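You operate a simulated robot arm through the tools that you are given. There is no shell and no other tool.

You are at the controls of a simulated robot arm. One attempt, no reset.

JOB
Lay the green screen's sheet, a green thread and then the blue screen's sheet on the white stack.
Fine: turn the reel turntable to that colour; those screens go back, the stack's green lever ends home, the yellow screen keeps its sheet.
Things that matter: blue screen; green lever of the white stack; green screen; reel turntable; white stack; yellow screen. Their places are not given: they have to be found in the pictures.

It is judged by the outcome, as a careful person would: the job done as asked, and still so three seconds after it is handed in. It fails if anything else is knocked over, pushed out of place, dropped, spilled or broken. Flat cloth is picked up by pressing the open fingertips on it (5 to 10 N) and closing them slowly along it; thin cloth reads only 2 to 8 mm in the jaws.

ROBOT AND FRAMES
A 6-joint arm with a two-finger gripper, fixed in place. Base frame: the origin is on the floor under the middle of its stand, x ahead of it, y to its left, z up; the work surface is at about z = 780. Lengths are in mm, angles in degrees, forces in N, time in s.
It reaches about 1417 mm from its shoulder. Its first joint turns from -166.0 to 166.0 degrees. Payload 3.43 kg.
The TCP is the grasp point between the finger pads, 20 mm short of the fingertips. In the tool frame z runs along the fingers and y along their closing line. The gripper opens to 190 mm; its body begins 248 mm behind the TCP.
Orientation is that of the tool frame in the base frame, as a unit quaternion [w, x, y, z]. With the fingers straight down and closing along the base's y, the tool's x points along the base's -x, its y along +y and its z along -z.

CONTROLS
- The arm moves only by the tool send_rows. Its argument "rows" is a list of rows, each a list of 7 numbers: the gripper command, from -1 (fully open) to 1 (shut), values between in proportion, then the shift along the tool's x, y, z in units of 100 mm (1.0 is 100 mm), then the turn, a rotation vector about the tool's x, y, z in units of 120 degrees (1.0 is 120 degrees). In form: [[hand, x, y, z, wx, wy, wz], ...]. A call has 1 to 20 rows; each row is the pose to reach, as a shift and turn from the pose commanded when the call began, along the tool's axes at that moment. A call with a number of a shift or a turn outside -1 to 1 is refused whole. Rows are played at 5 a second. More than 50 mm and 8.6 degrees between two rows, or a gripper value outside its range, and nothing of the call is played. Where a pose cannot be reached the arm comes as near as it can. A force on the tool above 60 N (or 10 N above the force at the start of the call, whichever is more), or a blocked arm, ends the call early, and 0.2 s more pass. Each finger travels about 153 mm/s and halts on what it meets, pressing with about 21 N; the grip force reading is that of the motor and also rises with nothing between the fingers. The clock runs only during rows and for 0.2 s after the last one: add rows that repeat a pose to give the fingers time. It gives the time, the measured TCP pose, the force on the tool (base axes), the opening and the grip force at its end, in the units of the frame above (readings bear some noise), with the torque about the TCP (base axes, N m) and any sound that the robot's microphone picked up, and new pictures: "views" is both (left out), scene, wrist or none.
- Cameras (640 x 400 px; columns grow to the right, rows downward): "scene" is fixed at [225.5, -645.9, 1553.1]; the picture's right is [-0.08, -1.00, 0.00], its down [-0.84, 0.07, -0.54] and it looks along [0.54, -0.04, -0.84] (base axes); focal length 216 px, centre (320, 200). "wrist" rides on the gripper at [70, -8, -288] in the tool frame; the picture's right is [0.12, 0.99, 0.00], its down [-0.96, 0.11, -0.25] and it looks along [-0.25, 0.03, 0.97] (tool axes); focal length 261 px, centre (320, 200).
- raise_lower(by): moves the trunk up (or, below 0, down) by that many mm; the arm rides with it, the base frame stays. It gives what a move gives, with no picture.
- probe_pixels(camera, pixels): for up to 12 pixels [column, row] of the newest picture of that camera ("zoom" is the newest enlarged one), the place [x, y, z] in the base frame of the surface seen there, good to about 2 mm, but the place of the scene camera against the robot may be out by one fixed shift of up to 25 mm in any direction. It takes no simulated time.
- enlarge(camera, box): a new picture of the part [left, top, right, bottom] of that camera's present view, enlarged. It takes no simulated time.
- hand_in(): hands the job in; it is judged then, once.

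Unless the task says otherwise, let go and move clear before handing in.

The tools are called after "Call:" by a JSON object that holds its "api" and its "payload". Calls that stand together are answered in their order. send_rows: Moves the arm, as the interface text tells. Its arguments: {"type":"object","properties":{"rows":{"type":"array","items":{"type":"array","items":{"type":"number"}}},"views":{"type":"string","enum":["both","scene","wrist","none"]}},"required":["rows"]} The other tools are called the same way: raise_lower (by) moves the trunk up or down; probe_pixels (camera, pixels) gives the place of the surface under pixels of a picture; enlarge (camera, box) takes an enlarged picture of a part of a camera's view; hand_in () hands the job in.

At the start:

```text
clock: 0.0
position: [547.8, -493.2, 1273.1]
tcp_rot: [0.001, -0.002, 1.0, 0.0]
wrist_force: [0.3, -0.3, 0.0]
torque: [0.0, 0.0, 0.0]
opening: 189.9
grasp_force: 0.0
trunk travel left (down, up): [-200.0, 240.0]
```

scene: 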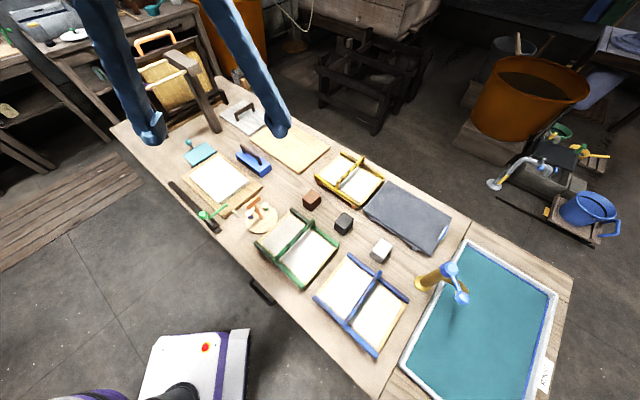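
wrist: 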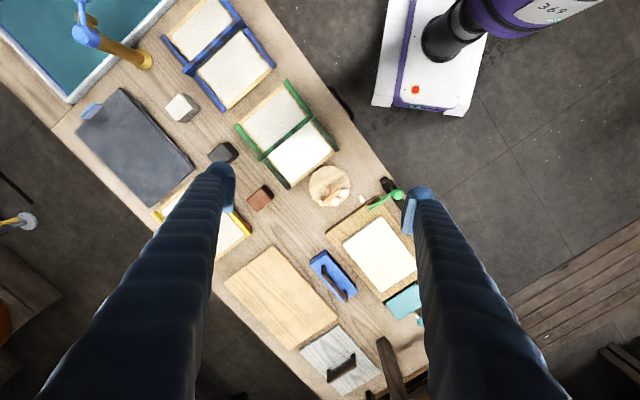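

The scene picture shows the green screen near (297,247), the blue screen near (362,303), the yellow screen near (350,180), the white stack near (220,180) with a green lever at (212,215), and the reel turntable near (262,215). I'll enlarge these parts to see the details before I move.

Call:
{"api": "enlarge", "payload": {"camera": "scene", "box": [160, 120, 320, 240]}}

Call:
{"api": "enlarge", "payload": {"camera": "scene", "box": [230, 190, 430, 370]}}

Call:
{"api": "enlarge", "payload": {"camera": "wrist", "box": [290, 140, 450, 320]}}

Call:
{"api": "enlarge", "payload": {"camera": "wrist", "box": [140, 0, 350, 200]}}

```text
3.33 times, centred on (240, 180) of scene
```

zoom: 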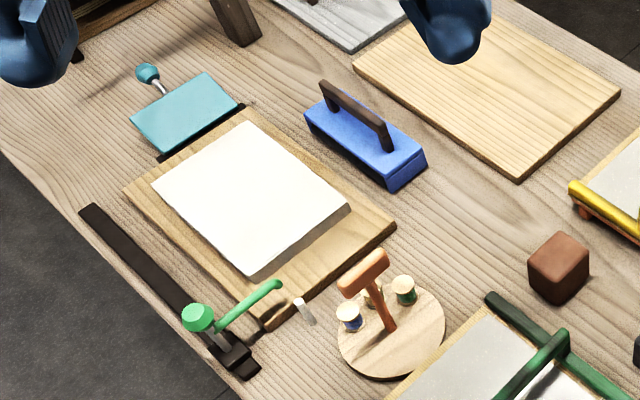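

```text
2.22 times, centred on (330, 280) of scene
```

zoom: 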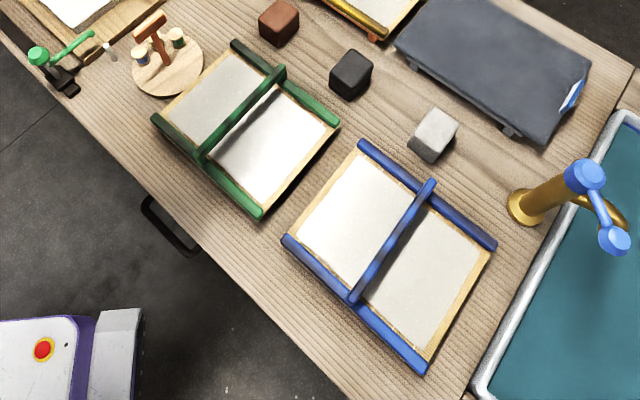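

```text
2.22 times, centred on (370, 230) of wrist
```

zoom: 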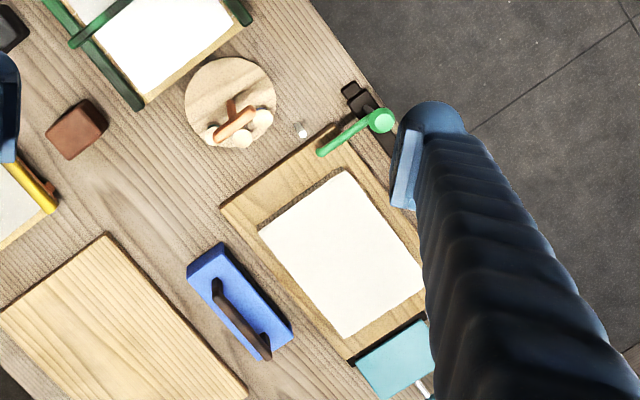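

```text
2.00 times, centred on (245, 100) of wrist
```

zoom: 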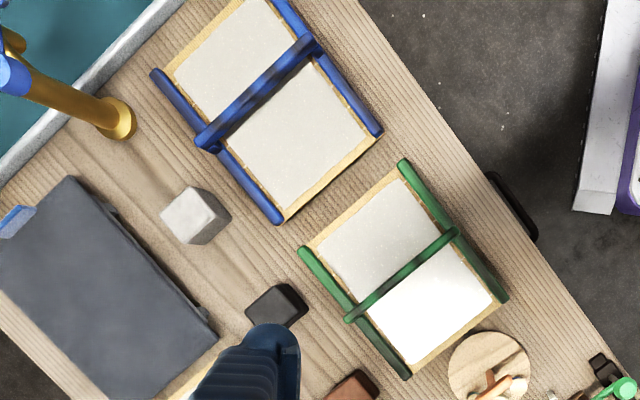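

The zooms show a lever on a dark rail beside the stack board. The turntable carries an orange T handle and small coloured spools, and each screen has a cross bar between two side rails. I'll probe heights on these parts to learn their geometry.

Call:
{"api": "enlarge", "payload": {"camera": "scene", "box": [250, 200, 345, 295]}}

Call:
{"api": "probe_pixels", "payload": {"camera": "scene", "pixels": [[280, 235], [310, 260], [297, 234], [283, 248], [308, 222], [268, 252], [292, 209], [336, 243], [300, 285], [257, 243], [327, 262], [220, 180]]}}

Call:
{"api": "probe_pixels", "payload": {"camera": "wrist", "pixels": [[270, 118], [300, 155], [286, 138], [265, 155], [315, 120], [290, 85], [238, 125], [285, 185], [338, 150], [375, 250], [396, 195], [330, 185]]}}

```text
4.21 times, centred on (298, 248) of scene
```

zoom: 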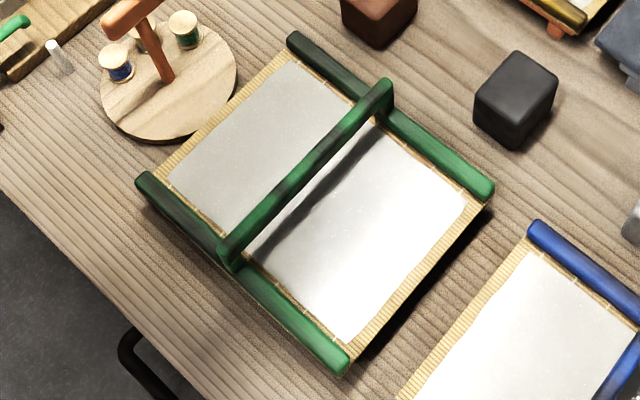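

```text
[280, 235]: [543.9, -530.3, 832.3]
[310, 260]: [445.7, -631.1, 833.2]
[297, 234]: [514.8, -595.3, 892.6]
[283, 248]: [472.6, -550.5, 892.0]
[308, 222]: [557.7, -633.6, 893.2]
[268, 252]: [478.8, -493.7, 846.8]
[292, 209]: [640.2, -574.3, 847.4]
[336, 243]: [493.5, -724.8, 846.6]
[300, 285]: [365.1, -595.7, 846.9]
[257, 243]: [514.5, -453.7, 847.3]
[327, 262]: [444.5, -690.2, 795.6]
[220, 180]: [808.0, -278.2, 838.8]
```

```text
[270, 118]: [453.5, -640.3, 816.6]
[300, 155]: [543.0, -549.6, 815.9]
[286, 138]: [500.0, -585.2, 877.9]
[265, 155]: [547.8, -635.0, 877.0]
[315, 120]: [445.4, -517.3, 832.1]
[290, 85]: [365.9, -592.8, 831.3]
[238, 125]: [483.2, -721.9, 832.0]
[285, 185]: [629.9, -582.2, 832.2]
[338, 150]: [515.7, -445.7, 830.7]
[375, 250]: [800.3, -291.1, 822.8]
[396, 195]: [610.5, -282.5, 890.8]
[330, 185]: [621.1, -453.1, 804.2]
```

The wrist probe puts the green screen's sheet at z≈816, its rails at 832, its cross bar at 878 and the stack top at about 823. The scene camera reads about 15 mm higher. I'll bring the wrist camera closer over the green screen to see how it is built.

Call:
{"api": "send_rows", "payload": {"rows": [[-1, 0.1, -0.2, 0.3, 0, 0, 0], [-1, 0.2, -0.4, 0.6, 0, 0, 0], [-1, 0.3, -0.6, 0.8, 0, 0, 0], [-1, 0.4, -0.8, 1.0, 0, 0, 0], [-1, 0.4, -0.8, 1.0, 0, 0, 0]], "views": "both"}}

```text
clock: 1.2
position: [506.7, -577.5, 1175.7]
tcp_rot: [0.0, -0.001, 1.0, 0.0]
wrist_force: [0.1, -0.1, -0.6]
torque: [0.1, 0.01, -0.02]
opening: 189.9
grasp_force: 0.0
trunk travel left (down, up): [-200.0, 240.0]
```

scene: 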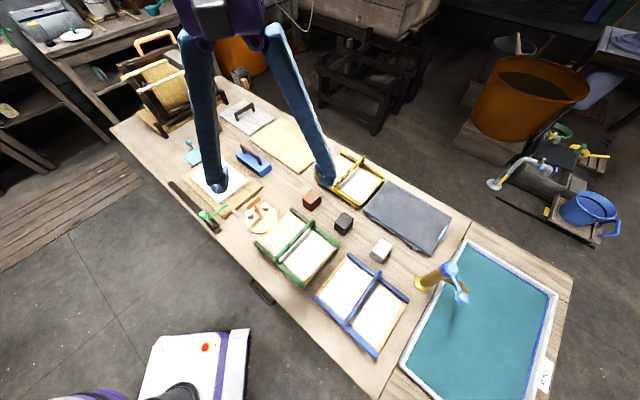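
wrist: 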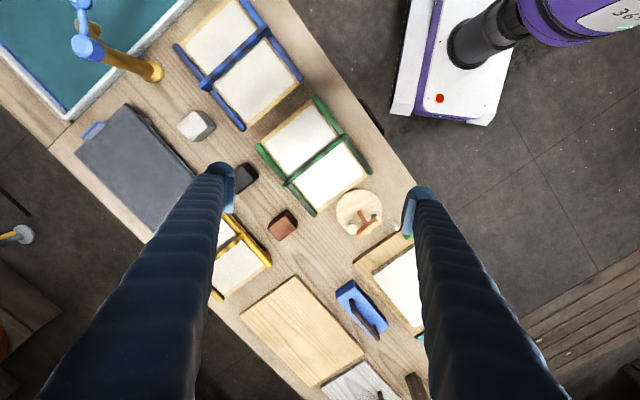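

The green screen sits near (315,160) in the wrist picture. I'll back off, tilt the tool about 45° and lower it for a low, oblique look at the green screen and what's underneath it.

Call:
{"api": "send_rows", "payload": {"rows": [[-1, 0.2, 0, 0.1, 0, -0.06, 0], [-1, 0.4, 0, 0.2, 0, -0.12, 0], [-1, 0.6, 0, 0.3, 0, -0.18, 0], [-1, 0.8, 0, 0.5, 0, -0.24, 0], [-1, 0.9, 0, 0.7, 0, -0.3, 0], [-1, 1.0, 0, 0.9, 0, -0.36, 0], [-1, 1.0, 0, 1.0, 0, -0.4, 0], [-1, 1.0, 0, 1.0, 0, -0.4, 0]], "views": "both"}}

```text
clock: 3.0
position: [407.0, -575.0, 1074.0]
tcp_rot: [0.406, -0.001, 0.914, 0.001]
wrist_force: [0.0, 0.8, -0.1]
torque: [-0.01, -0.05, 0.05]
opening: 190.0
grasp_force: 0.1
trunk travel left (down, up): [-200.0, 240.0]
```

scene: 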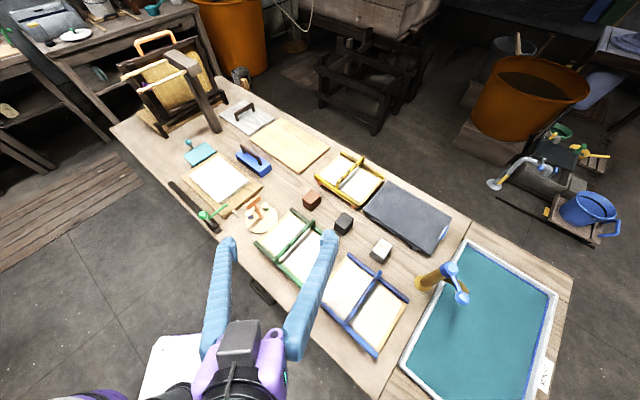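
wrist: 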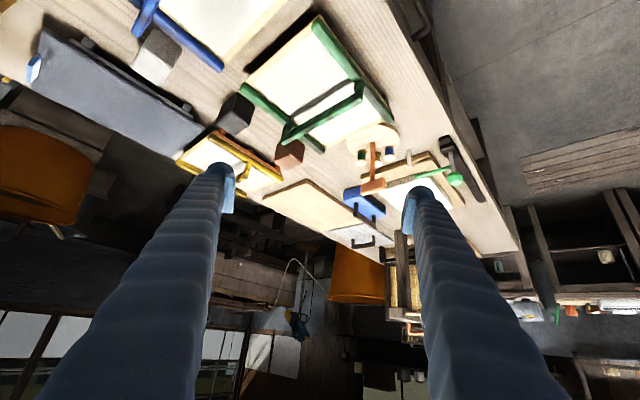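

The oblique picture is upside down, with the green screen at (315,90) and the turntable and lever around (400,160). I'll enlarge both areas.

Call:
{"api": "enlarge", "payload": {"camera": "wrist", "box": [220, 0, 420, 160]}}

Call:
{"api": "enlarge", "payload": {"camera": "wrist", "box": [320, 110, 520, 270]}}

Call:
{"api": "enlarge", "payload": {"camera": "wrist", "box": [160, 100, 300, 210]}}

Call:
{"api": "enlarge", "payload": {"camera": "scene", "box": [170, 180, 290, 255]}}

```text
2.50 times, centred on (320, 80) of wrist
```

zoom: 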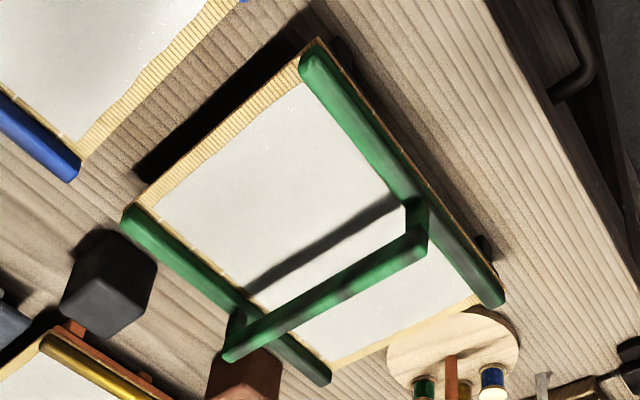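

```text
2.50 times, centred on (420, 190) of wrist
```

zoom: 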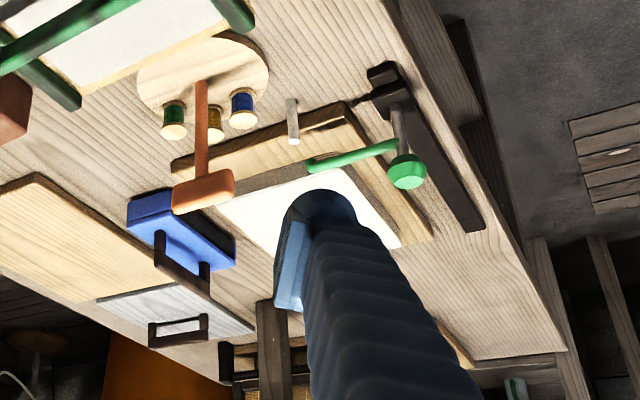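

```text
3.64 times, centred on (230, 155) of wrist
```

zoom: 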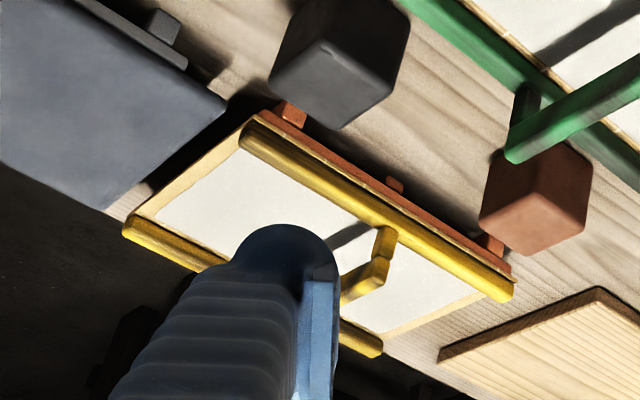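

```text
5.33 times, centred on (230, 218) of scene
```

zoom: 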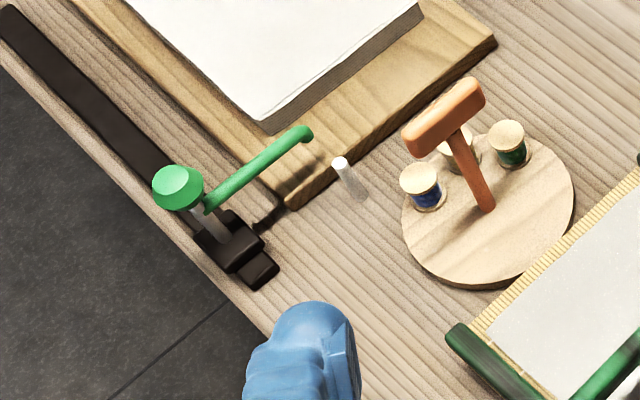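

The screens turn out to be slatted mats with two rails and a fixed-looking bail bar, resting on low stands. I'll take a lower and closer view to see how the bail, mat and stand connect.

Call:
{"api": "send_rows", "payload": {"rows": [[-1, 0.05, 0, 0.25, 0, -0.046, 0], [-1, 0.1, 0, 0.5, 0, -0.092, 0], [-1, 0.15, 0, 0.75, 0, -0.138, 0], [-1, 0.19, 0, 0.96, 0, -0.183, 0], [-1, 0.19, 0, 0.96, 0, -0.183, 0]], "views": "both"}}

```text
clock: 4.2
position: [465.5, -575.1, 992.7]
tcp_rot: [0.574, 0.0, 0.819, 0.001]
wrist_force: [-0.1, -0.8, -0.7]
torque: [0.04, -0.1, 0.12]
opening: 190.1
grasp_force: 0.1
trunk travel left (down, up): [-200.0, 240.0]
```

scene: 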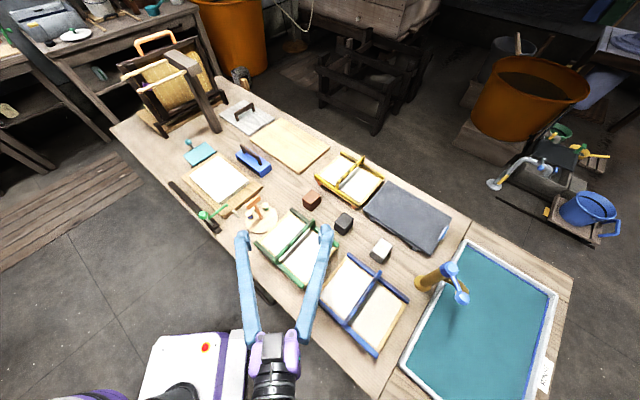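
wrist: 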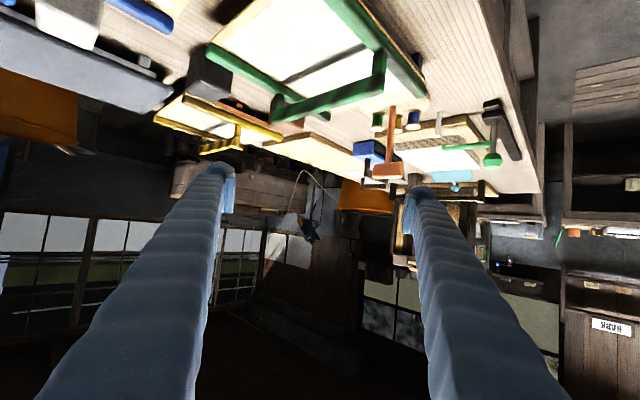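

Call:
{"api": "enlarge", "payload": {"camera": "wrist", "box": [180, 0, 450, 170]}}

Call:
{"api": "enlarge", "payload": {"camera": "wrist", "box": [340, 80, 520, 200]}}

Call:
{"api": "enlarge", "payload": {"camera": "wrist", "box": [145, 60, 295, 170]}}

```text
2.35 times, centred on (315, 85) of wrist
```

zoom: 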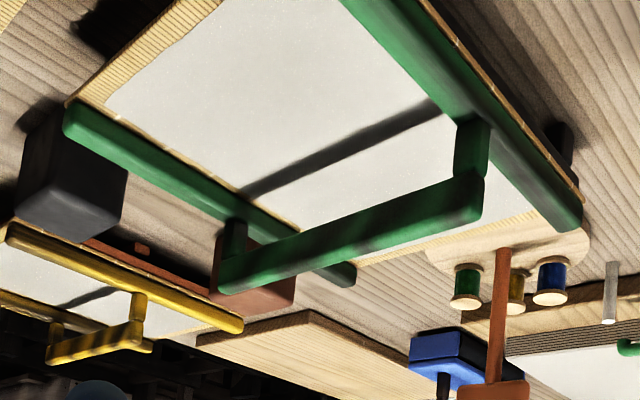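

```text
3.33 times, centred on (430, 140) of wrist
```

zoom: 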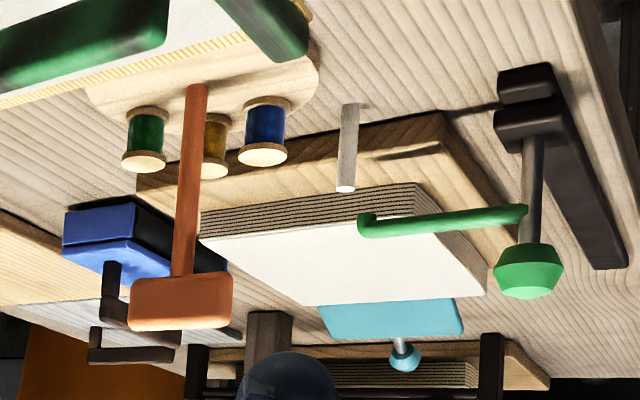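

```text
3.64 times, centred on (220, 115) of wrist
```

zoom: 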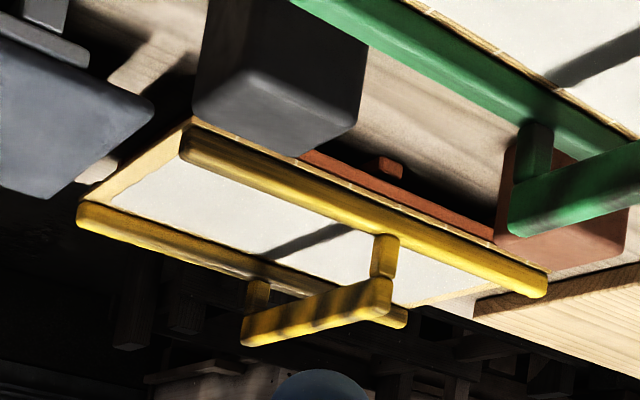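

I can now see that the stack is a pile of thin layers on a board. The green-tipped lever stands on a slider, the spools on the turntable are green, gold and blue, and there is a white peg beside it. I'll probe heights across the green mat, sheet, bar and stand in this view.

Call:
{"api": "enlarge", "payload": {"camera": "wrist", "box": [190, 0, 330, 100]}}

Call:
{"api": "probe_pixels", "payload": {"camera": "wrist", "pixels": [[217, 41], [240, 30], [222, 38], [400, 85], [374, 55], [275, 85], [290, 108], [375, 92], [350, 90], [420, 98], [434, 76], [405, 117]]}}

```text
4.00 times, centred on (260, 50) of wrist
```

zoom: 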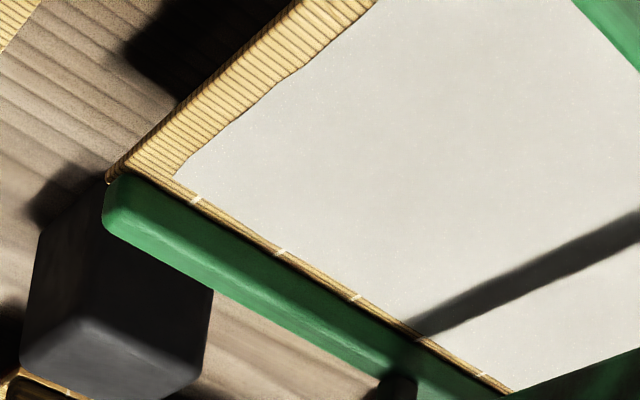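

```text
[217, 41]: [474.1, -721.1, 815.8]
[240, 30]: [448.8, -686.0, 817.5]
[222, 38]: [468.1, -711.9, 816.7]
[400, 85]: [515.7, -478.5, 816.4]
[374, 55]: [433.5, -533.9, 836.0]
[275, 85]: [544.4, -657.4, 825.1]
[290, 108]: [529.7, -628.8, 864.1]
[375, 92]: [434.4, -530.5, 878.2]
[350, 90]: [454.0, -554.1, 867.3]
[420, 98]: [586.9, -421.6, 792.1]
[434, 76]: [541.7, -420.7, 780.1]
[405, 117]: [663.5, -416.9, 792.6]
```

Probing shows the mat at z≈816 with the sheet lying on top and the bail bar near z 878. The screen should be lifted by that bar with the fingers closing along the rails. I'll return the tool to vertical and look straight down from closer to measure everything.

Call:
{"api": "send_rows", "payload": {"rows": [[-1, -0.2, 0, -0.05, 0, 0.06, 0], [-1, -0.4, 0, -0.1, 0, 0.12, 0], [-1, -0.5, 0, -0.15, 0, 0.18, 0], [-1, -0.6, 0, -0.2, 0, 0.24, 0], [-1, -0.65, 0, -0.25, 0, 0.3, 0], [-1, -0.7, 0, -0.3, 0, 0.36, 0], [-1, -0.75, 0, -0.35, 0, 0.42, 0], [-1, -0.8, 0, -0.4, 0, 0.48, 0], [-1, -0.85, 0, -0.5, 0, 0.54, 0], [-1, -0.85, 0, -0.6, 0, 0.583, 0], [-1, -0.85, 0, -0.6, 0, 0.583, 0]], "views": "wrist"}}

```text
clock: 6.6
position: [438.4, -574.4, 1095.5]
tcp_rot: [-0.001, 0.0, 1.0, 0.0]
wrist_force: [0.1, 0.4, -0.2]
torque: [-0.01, -0.01, 0.0]
opening: 189.8
grasp_force: 0.1
trunk travel left (down, up): [-200.0, 240.0]
```

wrist: 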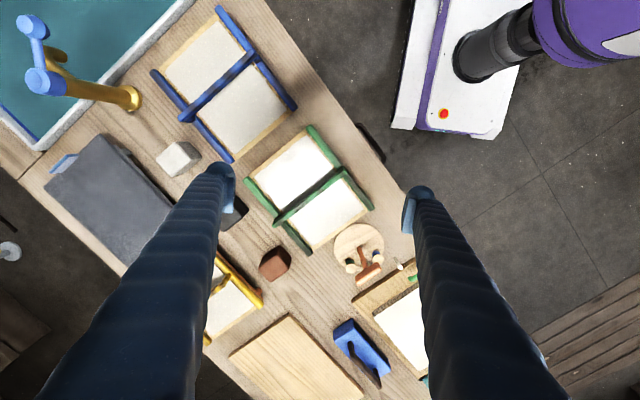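

Call:
{"api": "enlarge", "payload": {"camera": "wrist", "box": [230, 110, 400, 270]}}

Call:
{"api": "probe_pixels", "payload": {"camera": "wrist", "pixels": [[310, 130], [371, 208], [248, 182], [306, 251], [280, 218], [295, 207], [310, 195], [325, 183], [342, 170], [290, 165], [328, 215], [350, 195]]}}

Call:
{"api": "probe_pixels", "payload": {"camera": "wrist", "pixels": [[218, 12], [294, 106], [155, 74], [230, 158], [186, 115], [205, 99], [220, 87], [235, 75], [255, 58], [200, 60], [242, 110], [270, 95]]}}

```text
2.50 times, centred on (315, 190) of wrist
```

zoom: 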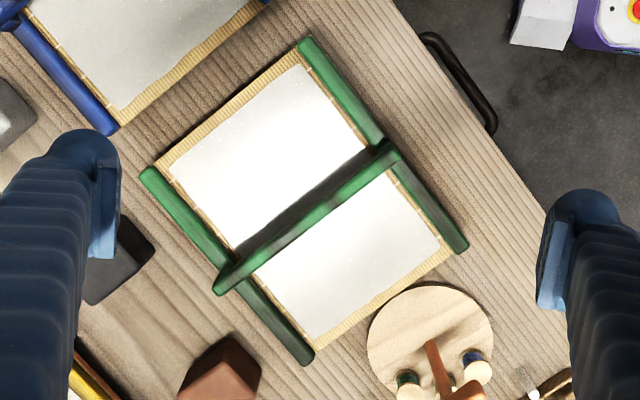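

```text
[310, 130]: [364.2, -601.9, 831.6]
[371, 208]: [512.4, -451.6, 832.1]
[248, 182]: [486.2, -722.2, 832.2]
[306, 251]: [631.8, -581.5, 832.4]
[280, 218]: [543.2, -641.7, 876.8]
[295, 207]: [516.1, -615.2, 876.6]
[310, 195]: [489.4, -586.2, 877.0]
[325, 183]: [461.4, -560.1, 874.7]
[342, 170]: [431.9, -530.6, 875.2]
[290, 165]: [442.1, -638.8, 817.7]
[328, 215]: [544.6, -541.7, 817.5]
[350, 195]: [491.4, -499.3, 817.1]
```

```text
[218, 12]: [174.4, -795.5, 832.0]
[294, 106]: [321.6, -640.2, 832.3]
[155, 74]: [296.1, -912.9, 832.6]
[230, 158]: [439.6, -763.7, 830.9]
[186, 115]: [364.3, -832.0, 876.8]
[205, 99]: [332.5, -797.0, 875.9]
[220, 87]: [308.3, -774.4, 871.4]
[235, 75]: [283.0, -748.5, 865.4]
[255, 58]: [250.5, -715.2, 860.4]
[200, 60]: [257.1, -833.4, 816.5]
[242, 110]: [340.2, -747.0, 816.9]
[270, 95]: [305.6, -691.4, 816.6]
```

The green screen is centred near (499,-589) with its rails at about 45°. The blue screen is centred near (308,-777) at the same angle. Next I'll move over to the stack, lever and turntable for a top view.

Call:
{"api": "send_rows", "payload": {"rows": [[-1, -0.25, 0.25, -0.1, 0, 0, 0], [-1, -0.5, 0.5, -0.2, 0, 0, 0], [-1, -0.75, 0.75, -0.3, 0, 0, 0], [-1, -1.0, 1.0, -0.4, 0, 0, 0]], "views": "none"}}

Call:
{"api": "send_rows", "payload": {"rows": [[-1, -0.25, 0.25, 0, 0, 0, 0], [-1, -0.5, 0.5, 0, 0, 0, 0], [-1, -0.75, 0.75, 0, 0, 0, 0], [-1, -0.9, 1.0, 0, 0, 0, 0], [-1, -0.9, 1.0, 0, 0, 0, 0]], "views": "wrist"}}

```text
clock: 7.6
position: [538.5, -473.3, 1134.0]
tcp_rot: [-0.001, 0.0, 1.0, 0.001]
wrist_force: [0.4, 0.7, -0.1]
torque: [-0.02, 0.09, 0.01]
opening: 189.7
grasp_force: 0.1
trunk travel left (down, up): [-200.0, 240.0]
```

```text
clock: 8.8
position: [630.3, -372.0, 1133.5]
tcp_rot: [0.0, 0.0, 1.0, 0.0]
wrist_force: [0.2, 0.8, 0.6]
torque: [-0.07, -0.02, 0.02]
opening: 190.0
grasp_force: 0.0
trunk travel left (down, up): [-200.0, 240.0]
```

wrist: 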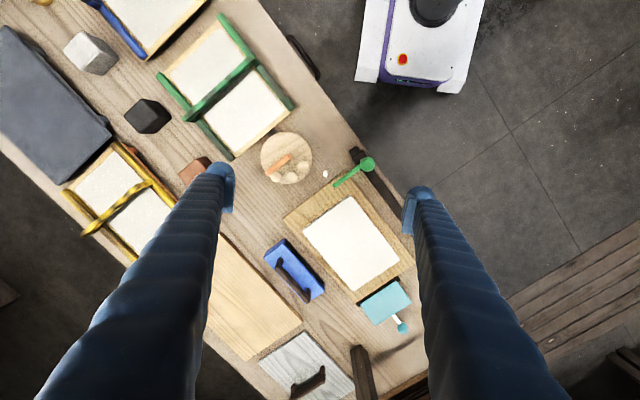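

Call:
{"api": "enlarge", "payload": {"camera": "wrist", "box": [250, 110, 430, 230]}}

Call:
{"api": "enlarge", "payload": {"camera": "wrist", "box": [270, 180, 430, 310]}}

Call:
{"api": "probe_pixels", "payload": {"camera": "wrist", "pixels": [[306, 229], [350, 199], [398, 264], [355, 289], [352, 245], [286, 216], [338, 180], [413, 266], [360, 302], [367, 163], [340, 184], [355, 152]]}}

Call:
{"api": "probe_pixels", "payload": {"camera": "wrist", "pixels": [[325, 173], [272, 168], [285, 160], [276, 177], [290, 178], [302, 167], [262, 155], [312, 150], [286, 134], [300, 183], [398, 225], [375, 185]]}}

```text
3.33 times, centred on (340, 170) of wrist
```

zoom: 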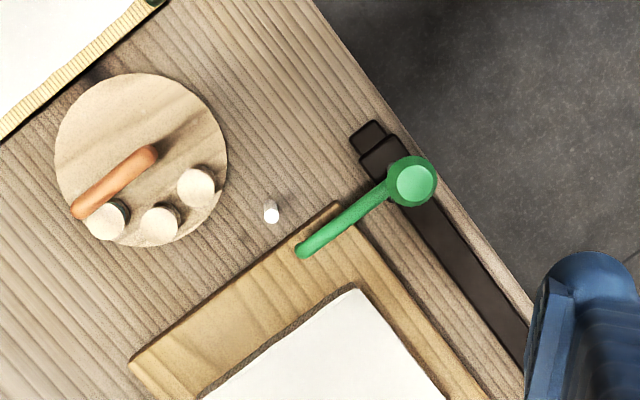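

```text
3.08 times, centred on (350, 245) of wrist
```

zoom: 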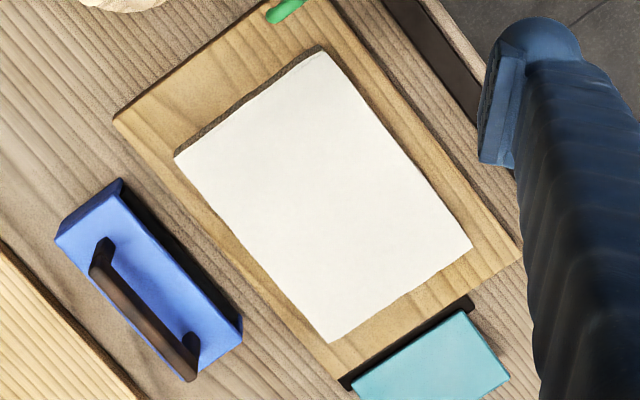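

```text
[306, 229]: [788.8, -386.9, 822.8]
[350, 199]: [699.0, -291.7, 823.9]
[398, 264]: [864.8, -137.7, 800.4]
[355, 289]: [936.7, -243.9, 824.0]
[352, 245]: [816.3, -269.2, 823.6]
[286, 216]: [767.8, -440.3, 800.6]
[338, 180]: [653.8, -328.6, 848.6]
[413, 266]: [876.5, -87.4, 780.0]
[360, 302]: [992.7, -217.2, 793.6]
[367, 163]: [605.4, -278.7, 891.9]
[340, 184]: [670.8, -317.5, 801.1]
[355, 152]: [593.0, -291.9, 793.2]
```

```text
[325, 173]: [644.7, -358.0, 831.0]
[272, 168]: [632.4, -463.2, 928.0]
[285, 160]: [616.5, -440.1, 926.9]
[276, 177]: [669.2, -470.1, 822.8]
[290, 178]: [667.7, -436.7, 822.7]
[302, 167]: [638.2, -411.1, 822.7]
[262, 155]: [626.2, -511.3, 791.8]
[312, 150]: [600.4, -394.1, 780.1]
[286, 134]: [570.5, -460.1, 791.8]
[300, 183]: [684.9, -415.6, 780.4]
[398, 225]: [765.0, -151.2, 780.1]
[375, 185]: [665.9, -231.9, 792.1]
```

From above: the stack is centred near (818,-268) with its top at z 824, and its long side runs at about 44°. The turntable is centred near (629,-451). Its blue spool now points at the white peg at (645,-358), and the green spool is about 105° away. I'll start with the green screen, so I'm moving back over it and turning the hand to suit its bar.

Call:
{"api": "send_rows", "payload": {"rows": [[0.16, 0.16, -0.25, 0.0, 0, 0, 0], [0.16, 0.33, -0.5, 0.0, 0, 0, 0], [0.16, 0.5, -0.75, 0.0, 0, 0, 0], [0.16, 0.66, -1.0, 0.0, 0, 0, 0]], "views": "none"}}

Call:
{"api": "send_rows", "payload": {"rows": [[0.16, 0.16, -0.25, 0.1, 0, 0, 0.06], [0.16, 0.33, -0.5, 0.2, 0, 0, 0.12], [0.16, 0.5, -0.75, 0.3, 0, 0, 0.18], [0.16, 0.65, -1.0, 0.4, 0, 0, 0.24], [0.16, 0.65, -1.0, 0.45, 0, 0, 0.3], [0.16, 0.65, -1.0, 0.5, 0, 0, 0.35], [0.16, 0.65, -1.0, 0.5, 0, 0, 0.3775], [0.16, 0.65, -1.0, 0.5, 0, 0, 0.3775]], "views": "both"}}

```text
clock: 9.8
position: [562.9, -475.9, 1135.9]
tcp_rot: [0.0, -0.001, 1.0, 0.0]
wrist_force: [-0.5, -0.7, -0.5]
torque: [0.0, -0.06, 0.02]
opening: 79.7
grasp_force: 0.0
trunk travel left (down, up): [-200.0, 240.0]
```

```text
clock: 11.6
position: [497.0, -574.0, 1084.6]
tcp_rot: [0.0, 0.385, 0.923, 0.0]
wrist_force: [0.4, -0.2, -1.2]
torque: [0.01, 0.03, 0.01]
opening: 79.9
grasp_force: 0.1
trunk travel left (down, up): [-200.0, 240.0]
```

scene: 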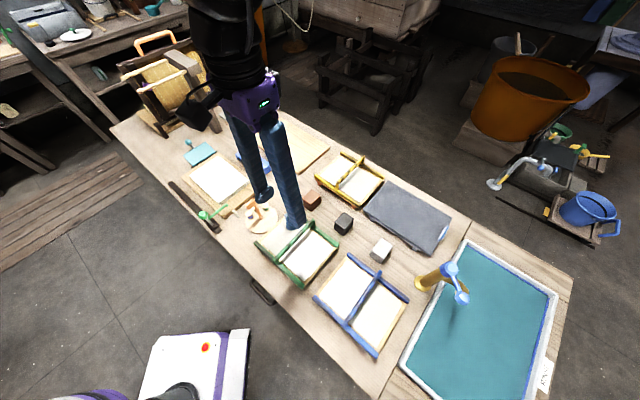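
wrist: 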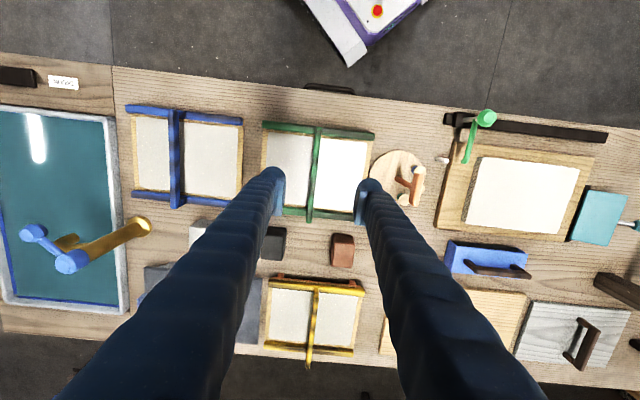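

The hand is now aligned with the rails, and the bar runs from (318,130) to (311,220) in the wrist picture. I'll probe the bar and rails for an exact centre.

Call:
{"api": "enlarge", "payload": {"camera": "wrist", "box": [240, 100, 400, 240]}}

Call:
{"api": "probe_pixels", "payload": {"camera": "wrist", "pixels": [[316, 135], [315, 150], [314, 165], [313, 180], [312, 195], [311, 210], [308, 165], [320, 165], [267, 126], [371, 136], [280, 210], [350, 218]]}}

```text
2.86 times, centred on (320, 170) of wrist
```

zoom: 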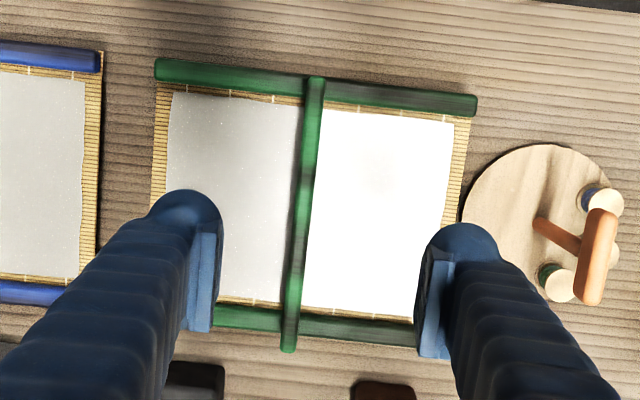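

```text
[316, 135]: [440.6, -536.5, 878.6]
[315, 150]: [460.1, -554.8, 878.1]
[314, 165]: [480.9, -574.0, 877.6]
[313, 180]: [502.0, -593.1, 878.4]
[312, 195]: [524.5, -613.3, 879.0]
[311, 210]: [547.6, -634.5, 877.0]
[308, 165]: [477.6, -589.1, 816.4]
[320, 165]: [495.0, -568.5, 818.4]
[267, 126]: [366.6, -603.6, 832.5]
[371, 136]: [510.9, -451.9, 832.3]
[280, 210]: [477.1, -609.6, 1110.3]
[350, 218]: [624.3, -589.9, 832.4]
```

The bar's centre line passes through about (499,-588.5), with its top at z 878. I'll descend straight over it with the fingers 80 mm open.

Call:
{"api": "send_rows", "payload": {"rows": [[0.16, -0.06, -0.04, 0.25, 0, 0, 0], [0.16, -0.117, -0.088, 0.5, 0, 0, 0], [0.16, -0.117, -0.088, 0.75, 0, 0, 0], [0.16, -0.117, -0.088, 1.0, 0, 0, 0], [0.16, -0.117, -0.088, 1.0, 0, 0, 0]], "views": "wrist"}}

```text
clock: 12.8
position: [499.7, -586.8, 984.2]
tcp_rot: [0.0, 0.384, 0.923, 0.0]
wrist_force: [-0.1, -0.2, 0.9]
torque: [0.03, 0.03, -0.01]
opening: 79.8
grasp_force: 0.1
trunk travel left (down, up): [-200.0, 240.0]
```

wrist: 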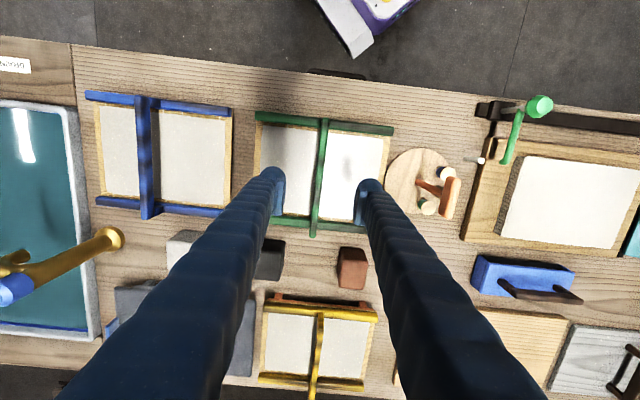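

The bar lies midway between the fingers in the picture at (320,175). I'll continue down to just above grasp height.

Call:
{"api": "send_rows", "payload": {"rows": [[0.16, 0.0, 0, 0.25, 0, 0, 0], [0.16, 0.0, -0.0, 0.5, 0, 0, 0], [0.16, 0.01, -0.0, 0.75, 0, 0, 0], [0.16, 0.01, -0.0, 0.9, 0, 0, 0], [0.16, 0.01, -0.0, 0.98, 0, 0, 0], [0.16, 0.01, -0.0, 0.98, 0, 0, 0]], "views": "wrist"}}

```text
clock: 14.2
position: [499.3, -588.3, 885.9]
tcp_rot: [0.0, 0.385, 0.923, -0.001]
wrist_force: [-0.3, 0.0, -0.1]
torque: [0.01, 0.01, 0.03]
opening: 80.0
grasp_force: 0.2
trunk travel left (down, up): [-200.0, 240.0]
```

wrist: 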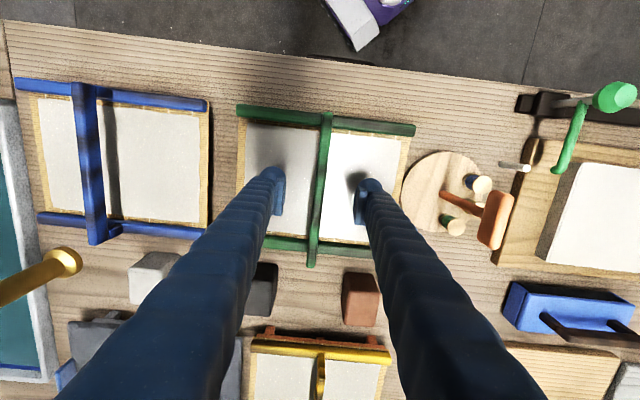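

The bar sits between the fingertips. I'll go down 17 mm and close on it gently.

Call:
{"api": "send_rows", "payload": {"rows": [[0.16, 0.0, 0, 0.1, 0, 0, 0], [0.16, 0.0, 0, 0.17, 0, 0, 0], [0.4, 0.0, 0, 0.17, 0, 0, 0], [0.6, 0.0, 0, 0.17, 0, 0, 0], [0.75, 0.0, 0, 0.17, 0, 0, 0], [0.85, 0, 0, 0.17, 0, 0, 0], [1, 0, 0, 0.17, 0, 0, 0], [1, 0, 0, 0.17, 0, 0, 0], [1, 0, 0, 0.17, 0, 0, 0]], "views": "wrist"}}

```text
clock: 16.2
position: [498.1, -587.1, 871.6]
tcp_rot: [-0.001, 0.384, 0.923, 0.0]
wrist_force: [0.5, -0.3, -0.2]
torque: [-0.04, -0.05, 0.01]
opening: 11.0
grasp_force: 20.9
trunk travel left (down, up): [-200.0, 240.0]
```

wrist: 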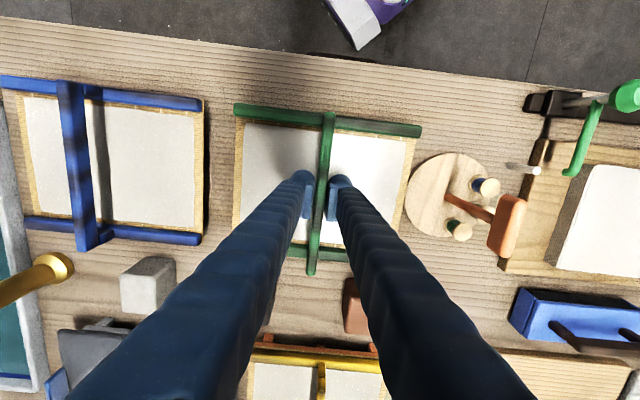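

The bar is gripped, with the opening at 11 mm and force 21 N. I'll lift the screen slowly by 40 mm and see what comes up.

Call:
{"api": "send_rows", "payload": {"rows": [[1, 0, 0, -0.05, 0, 0, 0], [1, 0, 0, -0.1, 0, 0, 0], [1, 0, 0, -0.15, 0, 0, 0], [1, 0, 0, -0.2, 0, 0, 0], [1, 0, 0, -0.25, 0, 0, 0], [1, 0, 0, -0.3, 0, 0, 0], [1, 0, 0, -0.35, 0, 0, 0], [1, 0, 0, -0.4, 0, 0, 0], [1, 0, 0, -0.4, 0, 0, 0]], "views": "both"}}

```text
clock: 18.2
position: [498.7, -588.3, 909.6]
tcp_rot: [-0.001, 0.384, 0.923, 0.0]
wrist_force: [-0.7, 0.3, -2.1]
torque: [-0.01, 0.02, -0.04]
opening: 10.9
grasp_force: 20.7
trunk travel left (down, up): [-200.0, 240.0]
```

scene: 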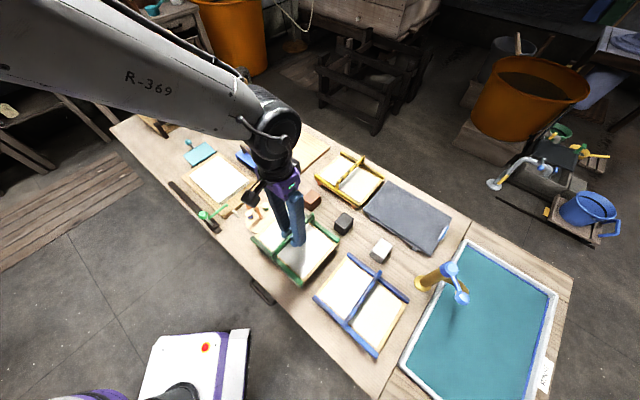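
wrist: 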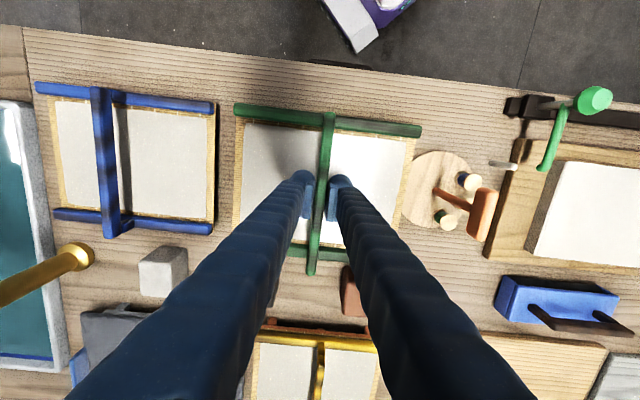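

The weight reads about 2 N, and the mat with its sheet came up level with the bar. I'll lift it higher, to about z 1050, to clear the turntable handle (top at z 928).

Call:
{"api": "send_rows", "payload": {"rows": [[1, 0, 0, -0.1, 0, 0, 0], [1, 0, 0, -0.2, 0, 0, 0], [1, 0, 0, -0.3, 0, 0, 0], [1, 0, 0, -0.4, 0, 0, 0], [1, 0, 0, -0.5, 0, 0, 0], [1, 0, 0, -0.6, 0, 0, 0], [1, 0, 0, -0.7, 0, 0, 0], [1, 0, 0, -0.8, 0, 0, 0], [1, 0, 0, -0.9, 0, 0, 0], [1, 0, 0, -1, 0, 0, 0], [1, 0, 0, -1, 0, 0, 0]], "views": "both"}}

```text
clock: 20.6
position: [500.2, -587.3, 1009.6]
tcp_rot: [0.0, 0.385, 0.923, 0.0]
wrist_force: [-0.2, 0.0, -1.3]
torque: [-0.02, 0.0, 0.02]
opening: 11.0
grasp_force: 21.0
trunk travel left (down, up): [-200.0, 240.0]
```

scene: 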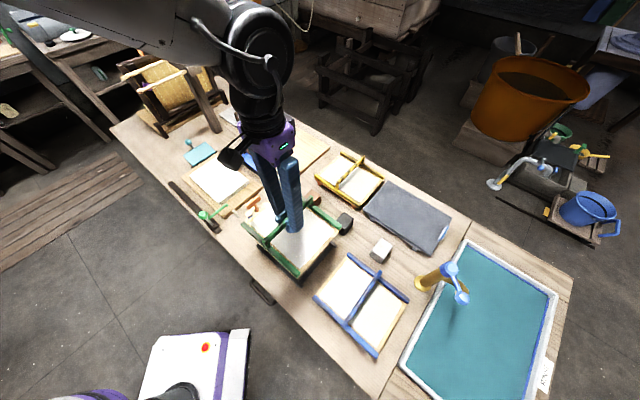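
wrist: 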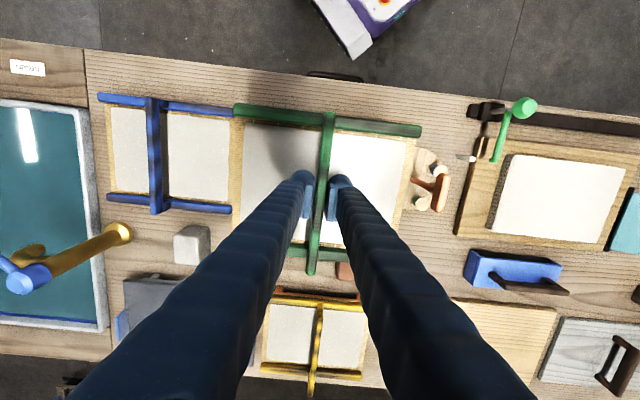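

Call:
{"api": "enlarge", "payload": {"camera": "scene", "box": [230, 180, 360, 290]}}

Call:
{"api": "enlarge", "payload": {"camera": "wrist", "box": [220, 90, 440, 280]}}

```text
3.64 times, centred on (295, 235) of scene
```

zoom: 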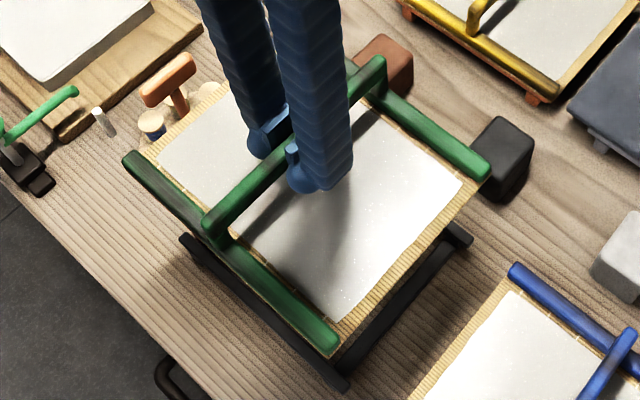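

```text
2.11 times, centred on (330, 185) of wrist
```

zoom: 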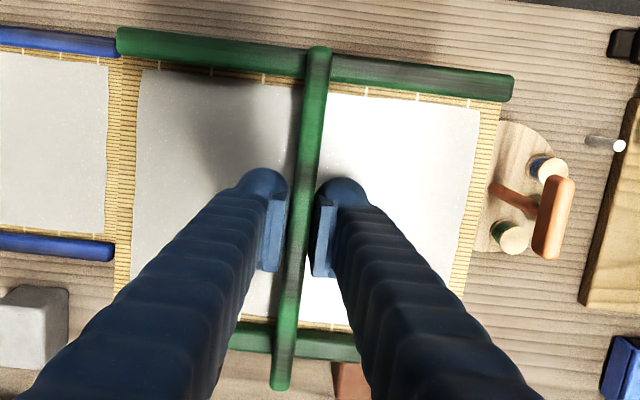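

The screen, mat and sheet came up together, and a dark rest frame stayed on the table (its corner is at (340,370) in the zoom). I'll raise a bit more and carry the screen level along the table toward the stack.

Call:
{"api": "send_rows", "payload": {"rows": [[1, 0, 0, -0.15, 0, 0, 0], [1, 0, 0.03, -0.3, 0, 0, 0], [1, 0, 0.1, -0.45, 0, 0, 0], [1, 0.005, 0.25, -0.5, 0, 0, 0], [1, 0.01, 0.4, -0.5, 0, 0, 0], [1, 0.01, 0.55, -0.5, 0, 0, 0], [1, 0.01, 0.7, -0.5, 0, 0, 0], [1, 0.01, 0.85, -0.5, 0, 0, 0], [1, 0.01, 1.0, -0.5, 0, 0, 0]], "views": "none"}}

Call:
{"api": "send_rows", "payload": {"rows": [[1, 0, 0.15, 0, 0, 0, 0], [1, 0, 0.3, 0, 0, 0, 0], [1, 0, 0.45, 0, 0, 0, 0], [1, 0, 0.6, 0, 0, 0, 0], [1, 0.005, 0.75, 0, 0, 0, 0], [1, 0.01, 0.9, 0, 0, 0, 0], [1, 0.01, 1.0, 0, 0, 0, 0]], "views": "none"}}

Call:
{"api": "send_rows", "payload": {"rows": [[1, 0, 0.15, 0, 0, 0, 0], [1, 0, 0.3, 0, 0, 0, 0], [1, 0, 0.45, 0, 0, 0, 0], [1, 0, 0.6, 0, 0, 0, 0], [1, 0.005, 0.75, 0, 0, 0, 0], [1, 0.01, 0.9, 0, 0, 0, 0], [1, 0.01, 1.0, 0, 0, 0, 0], [1, 0.01, 1.0, 0, 0, 0, 0]], "views": "both"}}

```text
clock: 22.6
position: [570.5, -515.5, 1060.6]
tcp_rot: [-0.001, 0.385, 0.923, 0.0]
wrist_force: [0.0, 0.8, -0.9]
torque: [0.03, 0.02, -0.03]
opening: 10.9
grasp_force: 21.1
trunk travel left (down, up): [-200.0, 240.0]
```

```text
clock: 24.2
position: [639.9, -446.7, 1059.3]
tcp_rot: [0.0, 0.385, 0.923, 0.0]
wrist_force: [-0.3, -0.5, 0.0]
torque: [-0.01, 0.0, -0.03]
opening: 10.7
grasp_force: 21.0
trunk travel left (down, up): [-200.0, 240.0]
```

```text
clock: 26.0
position: [709.0, -373.5, 1060.3]
tcp_rot: [0.0, 0.385, 0.923, 0.0]
wrist_force: [-0.3, 0.2, -0.6]
torque: [-0.03, -0.01, -0.03]
opening: 10.7
grasp_force: 21.1
trunk travel left (down, up): [-200.0, 240.0]
```

scene: 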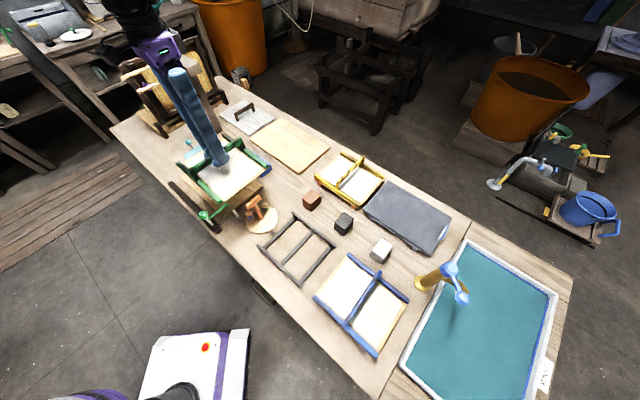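
wrist: 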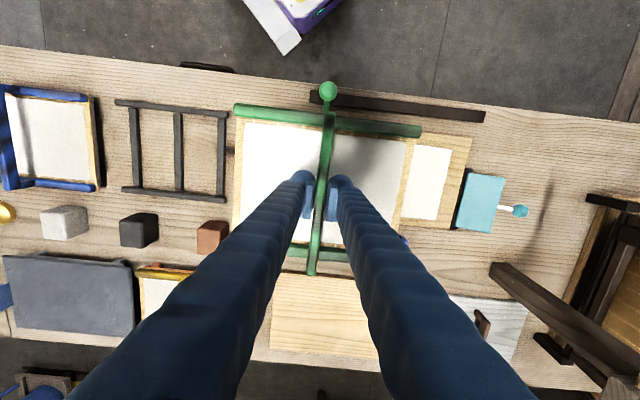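

The rest frame left behind is a dark ladder shape at (175,150) in the wrist picture, so I know where the screen has to go back. A tall dark beam shows at (560,310), so I'll probe it before going on.

Call:
{"api": "probe_pixels", "payload": {"camera": "wrist", "pixels": [[497, 270], [560, 320], [625, 370], [610, 200], [600, 280], [520, 210], [482, 200], [430, 180], [117, 103], [224, 112], [123, 188], [226, 200]]}}

Call:
{"api": "enlarge", "payload": {"camera": "wrist", "box": [90, 80, 250, 220]}}

```text
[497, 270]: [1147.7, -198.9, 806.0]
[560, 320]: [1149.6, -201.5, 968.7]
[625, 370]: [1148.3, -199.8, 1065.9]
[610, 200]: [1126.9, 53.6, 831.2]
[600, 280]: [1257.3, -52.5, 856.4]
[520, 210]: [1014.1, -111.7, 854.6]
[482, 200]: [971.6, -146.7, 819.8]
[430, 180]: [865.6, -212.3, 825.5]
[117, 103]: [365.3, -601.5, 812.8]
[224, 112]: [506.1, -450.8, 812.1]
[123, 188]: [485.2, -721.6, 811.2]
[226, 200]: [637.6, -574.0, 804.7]
```

```text
2.86 times, centred on (170, 150) of wrist
```

zoom: 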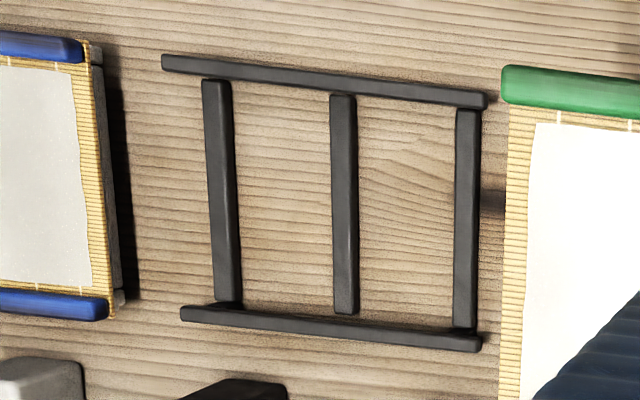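

The post stands at (1148,-200), well clear of the path. I'll move the screen another 100 mm along so it is over the stack, then take a look.

Call:
{"api": "send_rows", "payload": {"rows": [[1, 0, 0.15, 0.05, 0, 0, 0], [1, 0, 0.3, 0.1, 0, 0, 0], [1, 0, 0.45, 0.15, 0, 0, 0], [1, 0, 0.6, 0.2, 0, 0, 0], [1, 0, 0.75, 0.25, 0, 0, 0], [1, -0.015, 0.9, 0.3, 0, 0, 0], [1, -0.015, 1.0, 0.3, 0, 0, 0], [1, -0.015, 1.0, 0.3, 0, 0, 0]], "views": "both"}}

```text
clock: 27.8
position: [783.1, -305.8, 1029.3]
tcp_rot: [0.0, 0.385, 0.923, 0.0]
wrist_force: [1.0, 0.3, -0.9]
torque: [0.0, -0.03, -0.02]
opening: 10.8
grasp_force: 20.7
trunk travel left (down, up): [-200.0, 240.0]
```

scene: 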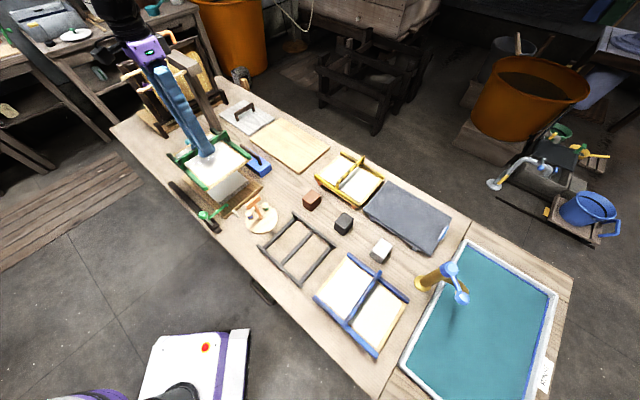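
wrist: 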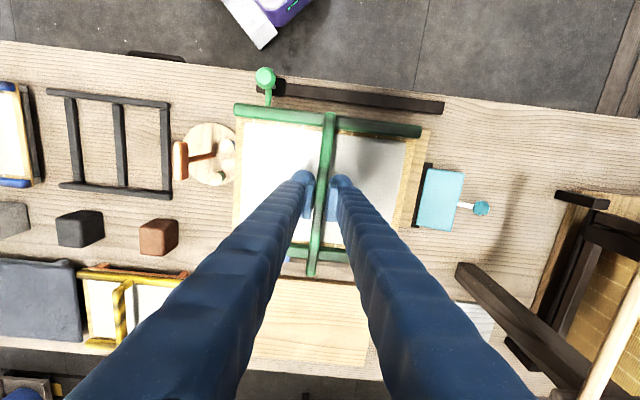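

Call:
{"api": "enlarge", "payload": {"camera": "scene", "box": [150, 110, 280, 240]}}

Call:
{"api": "enlarge", "payload": {"camera": "wrist", "box": [220, 60, 440, 280]}}

```text
3.08 times, centred on (215, 175) of scene
```

zoom: 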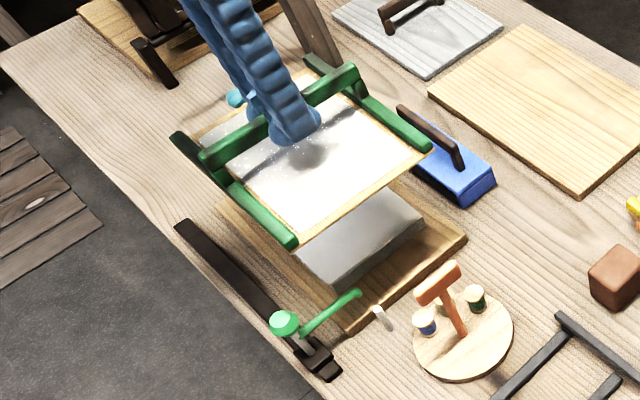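

```text
1.82 times, centred on (330, 170) of wrist
```

zoom: 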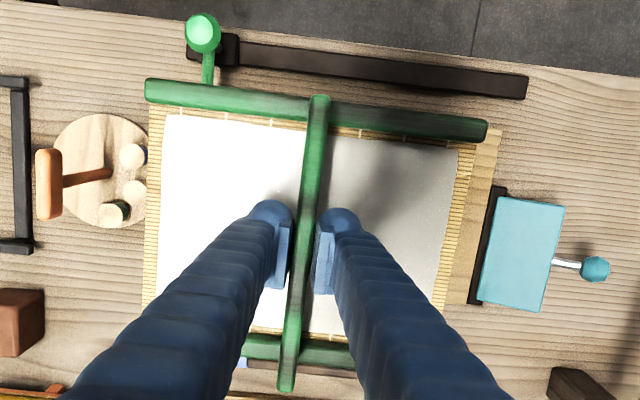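

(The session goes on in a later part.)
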